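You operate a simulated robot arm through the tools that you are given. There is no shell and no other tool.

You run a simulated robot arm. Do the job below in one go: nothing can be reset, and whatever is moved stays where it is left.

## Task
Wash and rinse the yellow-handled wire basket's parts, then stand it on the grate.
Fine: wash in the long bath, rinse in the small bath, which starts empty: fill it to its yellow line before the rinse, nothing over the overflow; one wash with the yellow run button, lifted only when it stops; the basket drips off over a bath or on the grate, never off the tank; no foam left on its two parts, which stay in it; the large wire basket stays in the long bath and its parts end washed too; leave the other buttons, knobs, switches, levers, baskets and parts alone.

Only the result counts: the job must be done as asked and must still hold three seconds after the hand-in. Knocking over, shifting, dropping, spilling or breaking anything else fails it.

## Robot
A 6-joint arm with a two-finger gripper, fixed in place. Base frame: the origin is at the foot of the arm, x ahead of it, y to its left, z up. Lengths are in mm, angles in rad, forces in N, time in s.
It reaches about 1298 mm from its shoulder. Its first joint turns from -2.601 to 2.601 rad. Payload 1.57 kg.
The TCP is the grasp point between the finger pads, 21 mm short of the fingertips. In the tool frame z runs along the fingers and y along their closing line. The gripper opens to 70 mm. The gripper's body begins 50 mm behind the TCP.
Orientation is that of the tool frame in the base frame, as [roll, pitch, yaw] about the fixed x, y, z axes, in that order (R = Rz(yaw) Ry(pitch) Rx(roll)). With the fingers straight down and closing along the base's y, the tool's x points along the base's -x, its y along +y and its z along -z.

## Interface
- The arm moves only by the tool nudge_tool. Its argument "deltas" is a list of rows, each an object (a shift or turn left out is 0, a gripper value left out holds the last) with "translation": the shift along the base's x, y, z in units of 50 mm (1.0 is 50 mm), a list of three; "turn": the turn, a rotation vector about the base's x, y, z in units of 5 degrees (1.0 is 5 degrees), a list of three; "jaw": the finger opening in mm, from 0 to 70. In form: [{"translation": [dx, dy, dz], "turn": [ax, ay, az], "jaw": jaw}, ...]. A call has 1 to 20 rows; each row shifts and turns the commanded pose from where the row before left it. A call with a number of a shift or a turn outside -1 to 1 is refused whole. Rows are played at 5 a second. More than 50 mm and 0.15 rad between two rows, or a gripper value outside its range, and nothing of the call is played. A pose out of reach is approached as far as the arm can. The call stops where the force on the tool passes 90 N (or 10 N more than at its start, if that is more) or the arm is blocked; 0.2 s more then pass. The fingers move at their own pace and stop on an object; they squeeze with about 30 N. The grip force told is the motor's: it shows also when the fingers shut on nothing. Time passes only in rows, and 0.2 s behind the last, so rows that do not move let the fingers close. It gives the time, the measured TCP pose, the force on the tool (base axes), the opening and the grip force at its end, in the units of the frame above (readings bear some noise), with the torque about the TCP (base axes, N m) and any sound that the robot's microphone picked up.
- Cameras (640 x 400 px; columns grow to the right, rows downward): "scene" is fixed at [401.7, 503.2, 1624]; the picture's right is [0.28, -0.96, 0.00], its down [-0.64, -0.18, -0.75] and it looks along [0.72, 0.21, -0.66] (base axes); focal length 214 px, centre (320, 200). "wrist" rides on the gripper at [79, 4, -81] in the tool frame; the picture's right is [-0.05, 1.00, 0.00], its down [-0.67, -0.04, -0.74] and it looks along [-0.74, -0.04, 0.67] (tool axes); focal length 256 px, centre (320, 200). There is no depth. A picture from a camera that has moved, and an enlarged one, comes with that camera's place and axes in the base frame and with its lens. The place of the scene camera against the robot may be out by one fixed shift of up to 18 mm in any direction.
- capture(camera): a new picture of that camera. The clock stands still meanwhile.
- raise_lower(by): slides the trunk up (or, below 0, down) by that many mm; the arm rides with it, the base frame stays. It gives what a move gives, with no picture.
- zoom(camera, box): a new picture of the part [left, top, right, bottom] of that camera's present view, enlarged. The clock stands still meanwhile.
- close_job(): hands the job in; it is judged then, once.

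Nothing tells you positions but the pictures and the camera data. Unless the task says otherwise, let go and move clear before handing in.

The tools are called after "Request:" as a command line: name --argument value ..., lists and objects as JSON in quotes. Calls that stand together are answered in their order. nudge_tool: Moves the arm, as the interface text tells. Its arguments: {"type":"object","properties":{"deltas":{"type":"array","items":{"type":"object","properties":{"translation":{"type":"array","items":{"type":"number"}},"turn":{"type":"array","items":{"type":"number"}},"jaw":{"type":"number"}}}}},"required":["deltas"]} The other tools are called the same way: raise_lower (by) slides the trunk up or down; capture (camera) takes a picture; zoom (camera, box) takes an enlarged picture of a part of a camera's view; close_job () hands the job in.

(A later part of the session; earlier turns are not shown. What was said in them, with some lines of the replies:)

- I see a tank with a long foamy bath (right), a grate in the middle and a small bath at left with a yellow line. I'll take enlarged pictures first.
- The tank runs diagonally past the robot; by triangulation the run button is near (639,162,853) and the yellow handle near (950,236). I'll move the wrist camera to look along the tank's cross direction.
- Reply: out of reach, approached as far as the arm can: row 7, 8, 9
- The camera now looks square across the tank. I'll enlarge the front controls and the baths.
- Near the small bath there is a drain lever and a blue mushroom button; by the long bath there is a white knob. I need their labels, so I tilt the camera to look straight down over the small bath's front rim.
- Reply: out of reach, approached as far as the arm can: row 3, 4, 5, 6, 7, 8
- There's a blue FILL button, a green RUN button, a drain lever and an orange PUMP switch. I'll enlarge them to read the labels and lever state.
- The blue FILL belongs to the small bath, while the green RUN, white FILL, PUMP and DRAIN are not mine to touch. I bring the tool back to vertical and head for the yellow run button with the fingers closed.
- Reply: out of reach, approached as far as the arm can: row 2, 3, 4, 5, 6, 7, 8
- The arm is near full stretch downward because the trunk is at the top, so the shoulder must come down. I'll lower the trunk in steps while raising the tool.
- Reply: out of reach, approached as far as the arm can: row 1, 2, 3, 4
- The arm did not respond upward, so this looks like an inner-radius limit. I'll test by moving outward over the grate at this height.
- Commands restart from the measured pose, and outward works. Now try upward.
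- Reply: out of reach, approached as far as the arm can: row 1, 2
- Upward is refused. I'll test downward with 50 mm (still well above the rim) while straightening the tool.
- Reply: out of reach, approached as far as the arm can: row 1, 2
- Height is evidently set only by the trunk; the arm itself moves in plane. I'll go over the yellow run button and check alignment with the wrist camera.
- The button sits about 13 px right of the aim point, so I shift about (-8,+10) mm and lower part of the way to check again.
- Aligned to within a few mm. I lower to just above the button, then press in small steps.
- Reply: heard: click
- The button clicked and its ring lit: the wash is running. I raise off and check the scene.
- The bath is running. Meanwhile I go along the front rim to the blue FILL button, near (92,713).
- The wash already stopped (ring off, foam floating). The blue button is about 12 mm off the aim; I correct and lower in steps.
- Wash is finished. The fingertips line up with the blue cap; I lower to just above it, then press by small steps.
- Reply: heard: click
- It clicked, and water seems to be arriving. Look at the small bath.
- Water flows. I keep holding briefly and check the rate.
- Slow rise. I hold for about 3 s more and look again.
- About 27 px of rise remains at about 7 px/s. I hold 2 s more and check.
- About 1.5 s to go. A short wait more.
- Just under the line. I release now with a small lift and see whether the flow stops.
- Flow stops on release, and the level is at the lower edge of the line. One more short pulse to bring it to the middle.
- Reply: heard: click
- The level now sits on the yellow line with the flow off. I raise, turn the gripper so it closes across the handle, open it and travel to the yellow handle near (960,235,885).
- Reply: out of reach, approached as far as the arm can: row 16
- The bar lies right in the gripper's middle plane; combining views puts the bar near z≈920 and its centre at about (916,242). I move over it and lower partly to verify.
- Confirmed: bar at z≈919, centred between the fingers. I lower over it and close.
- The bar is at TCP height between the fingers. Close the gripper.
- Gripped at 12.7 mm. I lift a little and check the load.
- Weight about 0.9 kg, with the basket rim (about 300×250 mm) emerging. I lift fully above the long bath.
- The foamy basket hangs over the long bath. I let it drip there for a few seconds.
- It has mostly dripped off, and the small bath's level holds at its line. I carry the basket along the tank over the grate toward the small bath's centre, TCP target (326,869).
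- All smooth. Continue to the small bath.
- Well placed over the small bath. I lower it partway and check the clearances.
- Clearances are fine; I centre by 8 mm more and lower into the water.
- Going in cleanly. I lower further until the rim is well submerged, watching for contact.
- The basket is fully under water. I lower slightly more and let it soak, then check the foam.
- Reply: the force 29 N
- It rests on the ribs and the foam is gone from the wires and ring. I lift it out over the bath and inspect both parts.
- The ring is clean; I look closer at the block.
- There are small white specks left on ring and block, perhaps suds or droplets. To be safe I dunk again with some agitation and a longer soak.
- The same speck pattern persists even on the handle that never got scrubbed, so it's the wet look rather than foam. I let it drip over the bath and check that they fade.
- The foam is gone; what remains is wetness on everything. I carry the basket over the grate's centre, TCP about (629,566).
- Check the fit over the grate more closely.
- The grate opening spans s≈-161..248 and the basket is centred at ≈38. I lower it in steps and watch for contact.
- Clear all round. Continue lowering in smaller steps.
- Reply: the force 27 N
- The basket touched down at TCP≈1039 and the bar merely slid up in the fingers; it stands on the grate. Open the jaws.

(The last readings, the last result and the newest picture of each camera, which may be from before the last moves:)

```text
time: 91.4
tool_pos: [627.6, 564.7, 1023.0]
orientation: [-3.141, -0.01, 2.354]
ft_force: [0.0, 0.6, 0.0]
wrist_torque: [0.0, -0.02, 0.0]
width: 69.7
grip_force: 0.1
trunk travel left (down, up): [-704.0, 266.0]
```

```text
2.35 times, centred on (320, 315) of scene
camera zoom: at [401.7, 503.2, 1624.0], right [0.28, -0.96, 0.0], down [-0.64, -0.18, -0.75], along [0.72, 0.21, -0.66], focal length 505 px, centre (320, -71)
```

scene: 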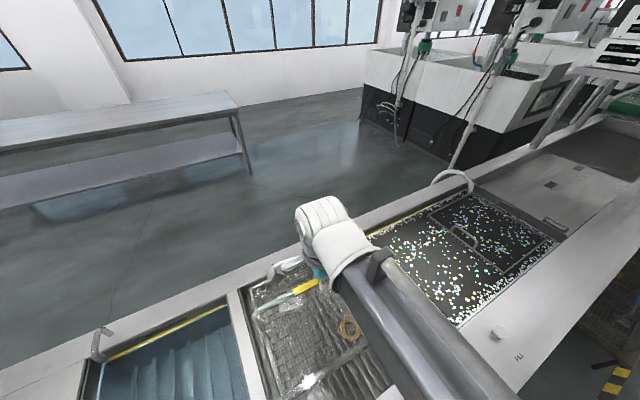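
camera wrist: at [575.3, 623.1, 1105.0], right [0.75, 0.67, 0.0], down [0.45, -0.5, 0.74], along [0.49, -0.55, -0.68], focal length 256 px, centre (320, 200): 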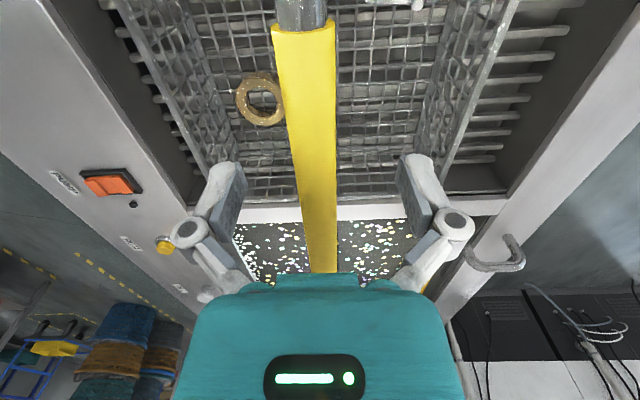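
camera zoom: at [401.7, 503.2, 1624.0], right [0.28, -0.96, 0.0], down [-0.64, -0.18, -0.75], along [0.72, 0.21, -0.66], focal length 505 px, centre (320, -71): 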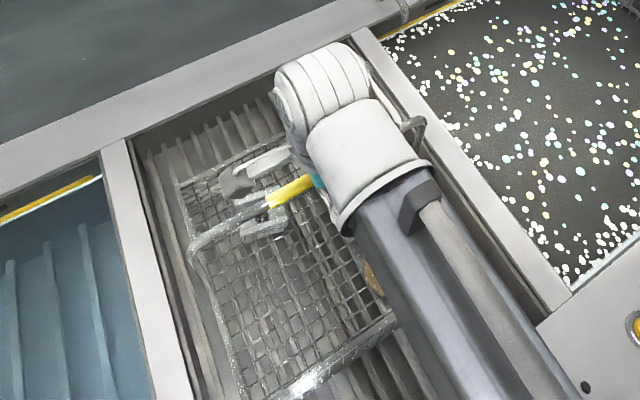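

Released and the basket stands level. I raise straight up and inspect.

Request:
raise_lower --by 60

Request:
raise_lower --by 150

Request:
capture --camera "wrist"

Request:
nudge_tool --deltas '[{"translation": [-0.2, -0.7, 0]}, {"translation": [-0.2, -0.7, 0]}, {"translation": [-0.2, -0.7, 0]}, {"translation": [-0.2, -0.7, 0]}, {"translation": [-0.2, -0.7, 0]}, {"translation": [-0.2, -0.7, 0]}]'

Request:
capture --camera "scene"

```text
time: 92.4
tool_pos: [628.4, 564.1, 1082.2]
orientation: [-3.14, -0.011, 2.353]
ft_force: [-0.4, 0.3, -0.2]
wrist_torque: [-0.02, 0.0, 0.02]
width: 70.1
grip_force: 0.2
trunk travel left (down, up): [-764.0, 206.0]
```

```text
time: 94.1
tool_pos: [627.9, 564.9, 1232.5]
orientation: [3.141, -0.011, 2.353]
ft_force: [0.2, 0.5, -0.4]
wrist_torque: [-0.01, 0.02, -0.01]
width: 69.8
grip_force: 0.0
trunk travel left (down, up): [-914.0, 56.0]
```

```text
taken
camera wrist: at [575.4, 623.2, 1314.9], right [0.75, 0.67, 0.0], down [0.45, -0.5, 0.74], along [0.49, -0.55, -0.68], focal length 256 px, centre (320, 200)
```

wrist: 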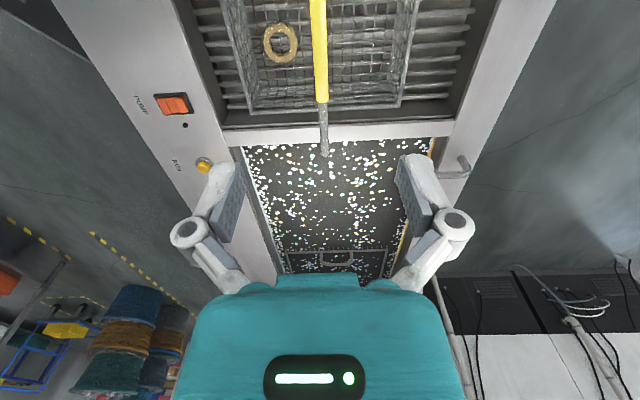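

```text
time: 95.5
tool_pos: [567.6, 354.4, 1232.5]
orientation: [-3.141, -0.009, 2.351]
ft_force: [0.0, -0.4, 0.3]
wrist_torque: [0.03, 0.0, -0.02]
width: 69.9
grip_force: 0.1
trunk travel left (down, up): [-914.0, 56.0]
```

```text
taken
```

scene: 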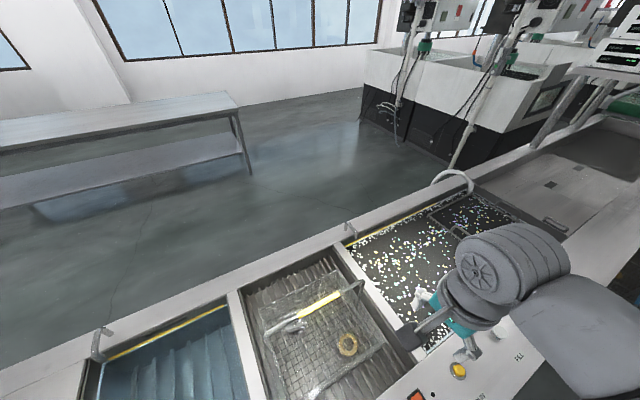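

The gripper is clear. A final close look at the basket and the level.

Request:
zoom --camera "scene" --box '[220, 240, 420, 400]'

Request:
zoom --camera "scene" --box '[60, 280, 260, 400]'

Request:
capture --camera "wrist"

```text
2.50 times, centred on (320, 320) of scene
camera zoom: at [401.7, 503.2, 1624.0], right [0.28, -0.96, 0.0], down [-0.64, -0.18, -0.75], along [0.72, 0.21, -0.66], focal length 536 px, centre (320, -100)
```

zoom: 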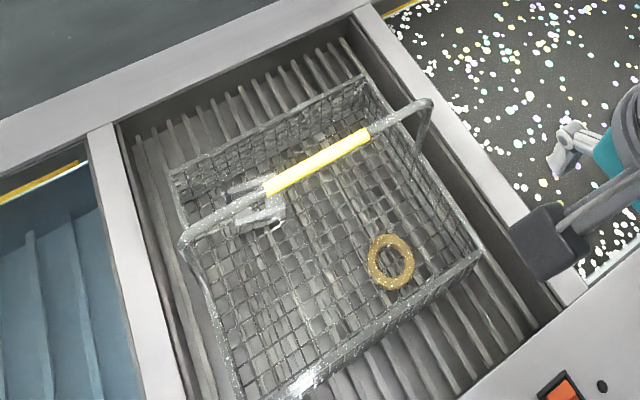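

```text
3.20 times, centred on (160, 340) of scene
camera zoom: at [401.7, 503.2, 1624.0], right [0.28, -0.96, 0.0], down [-0.64, -0.18, -0.75], along [0.72, 0.21, -0.66], focal length 686 px, centre (832, -248)
```

zoom: 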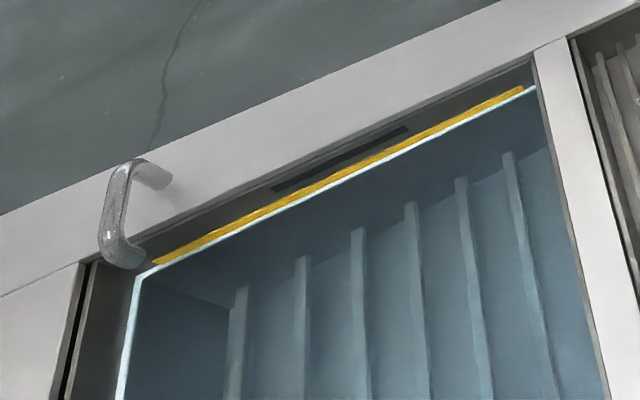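

```text
taken
camera wrist: at [514.7, 411.9, 1315.3], right [0.75, 0.67, 0.0], down [0.45, -0.5, 0.74], along [0.49, -0.55, -0.68], focal length 256 px, centre (320, 200)
```

wrist: 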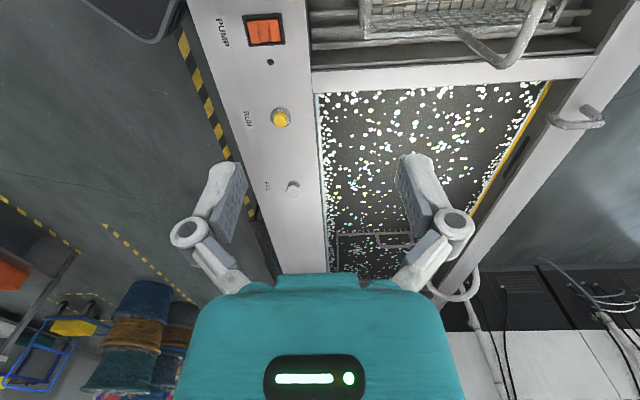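

The basket stands on the grate with both its parts in it and no foam on them. The small bath is at its yellow line, the large basket is still in the long bath, and the gripper is clear, so I hand in.

Request:
close_job

```text
The job is handed in.
```

I washed and rinsed the yellow-handled basket and stood it on the grate with both parts still in it, then handed the job in. I don't have the verdict.

- **Wash:** I pressed the yellow run button once. The basket stayed in the long bath until the button's light went off, and was lifted only after that.
- **Rinse bath:** I filled the small bath with the blue FILL button to the lower part of its yellow line. The level held there and stayed below the overflow.
- **Rinse:** I dunked the basket twice. The white foam coating was gone after the first dunk. Small white specks stayed on the parts and the basket after both dunks. I took them for water droplets, because they also showed on the handle, which stayed above the rinse water.
- **Dripping:** The basket dripped off over the long bath, then over the small bath, and passed only over the tank on its way to the grate.
- **Large basket:** I did not touch it, and it was in the long bath for the same wash. I could not see its parts afterwards through the dark water, so I have not confirmed they came clean.

While setting the basket down I went about 15 mm lower than needed. The handle slid up in the fingers, but the basket stayed level. I touched no other buttons, switches, levers or baskets.
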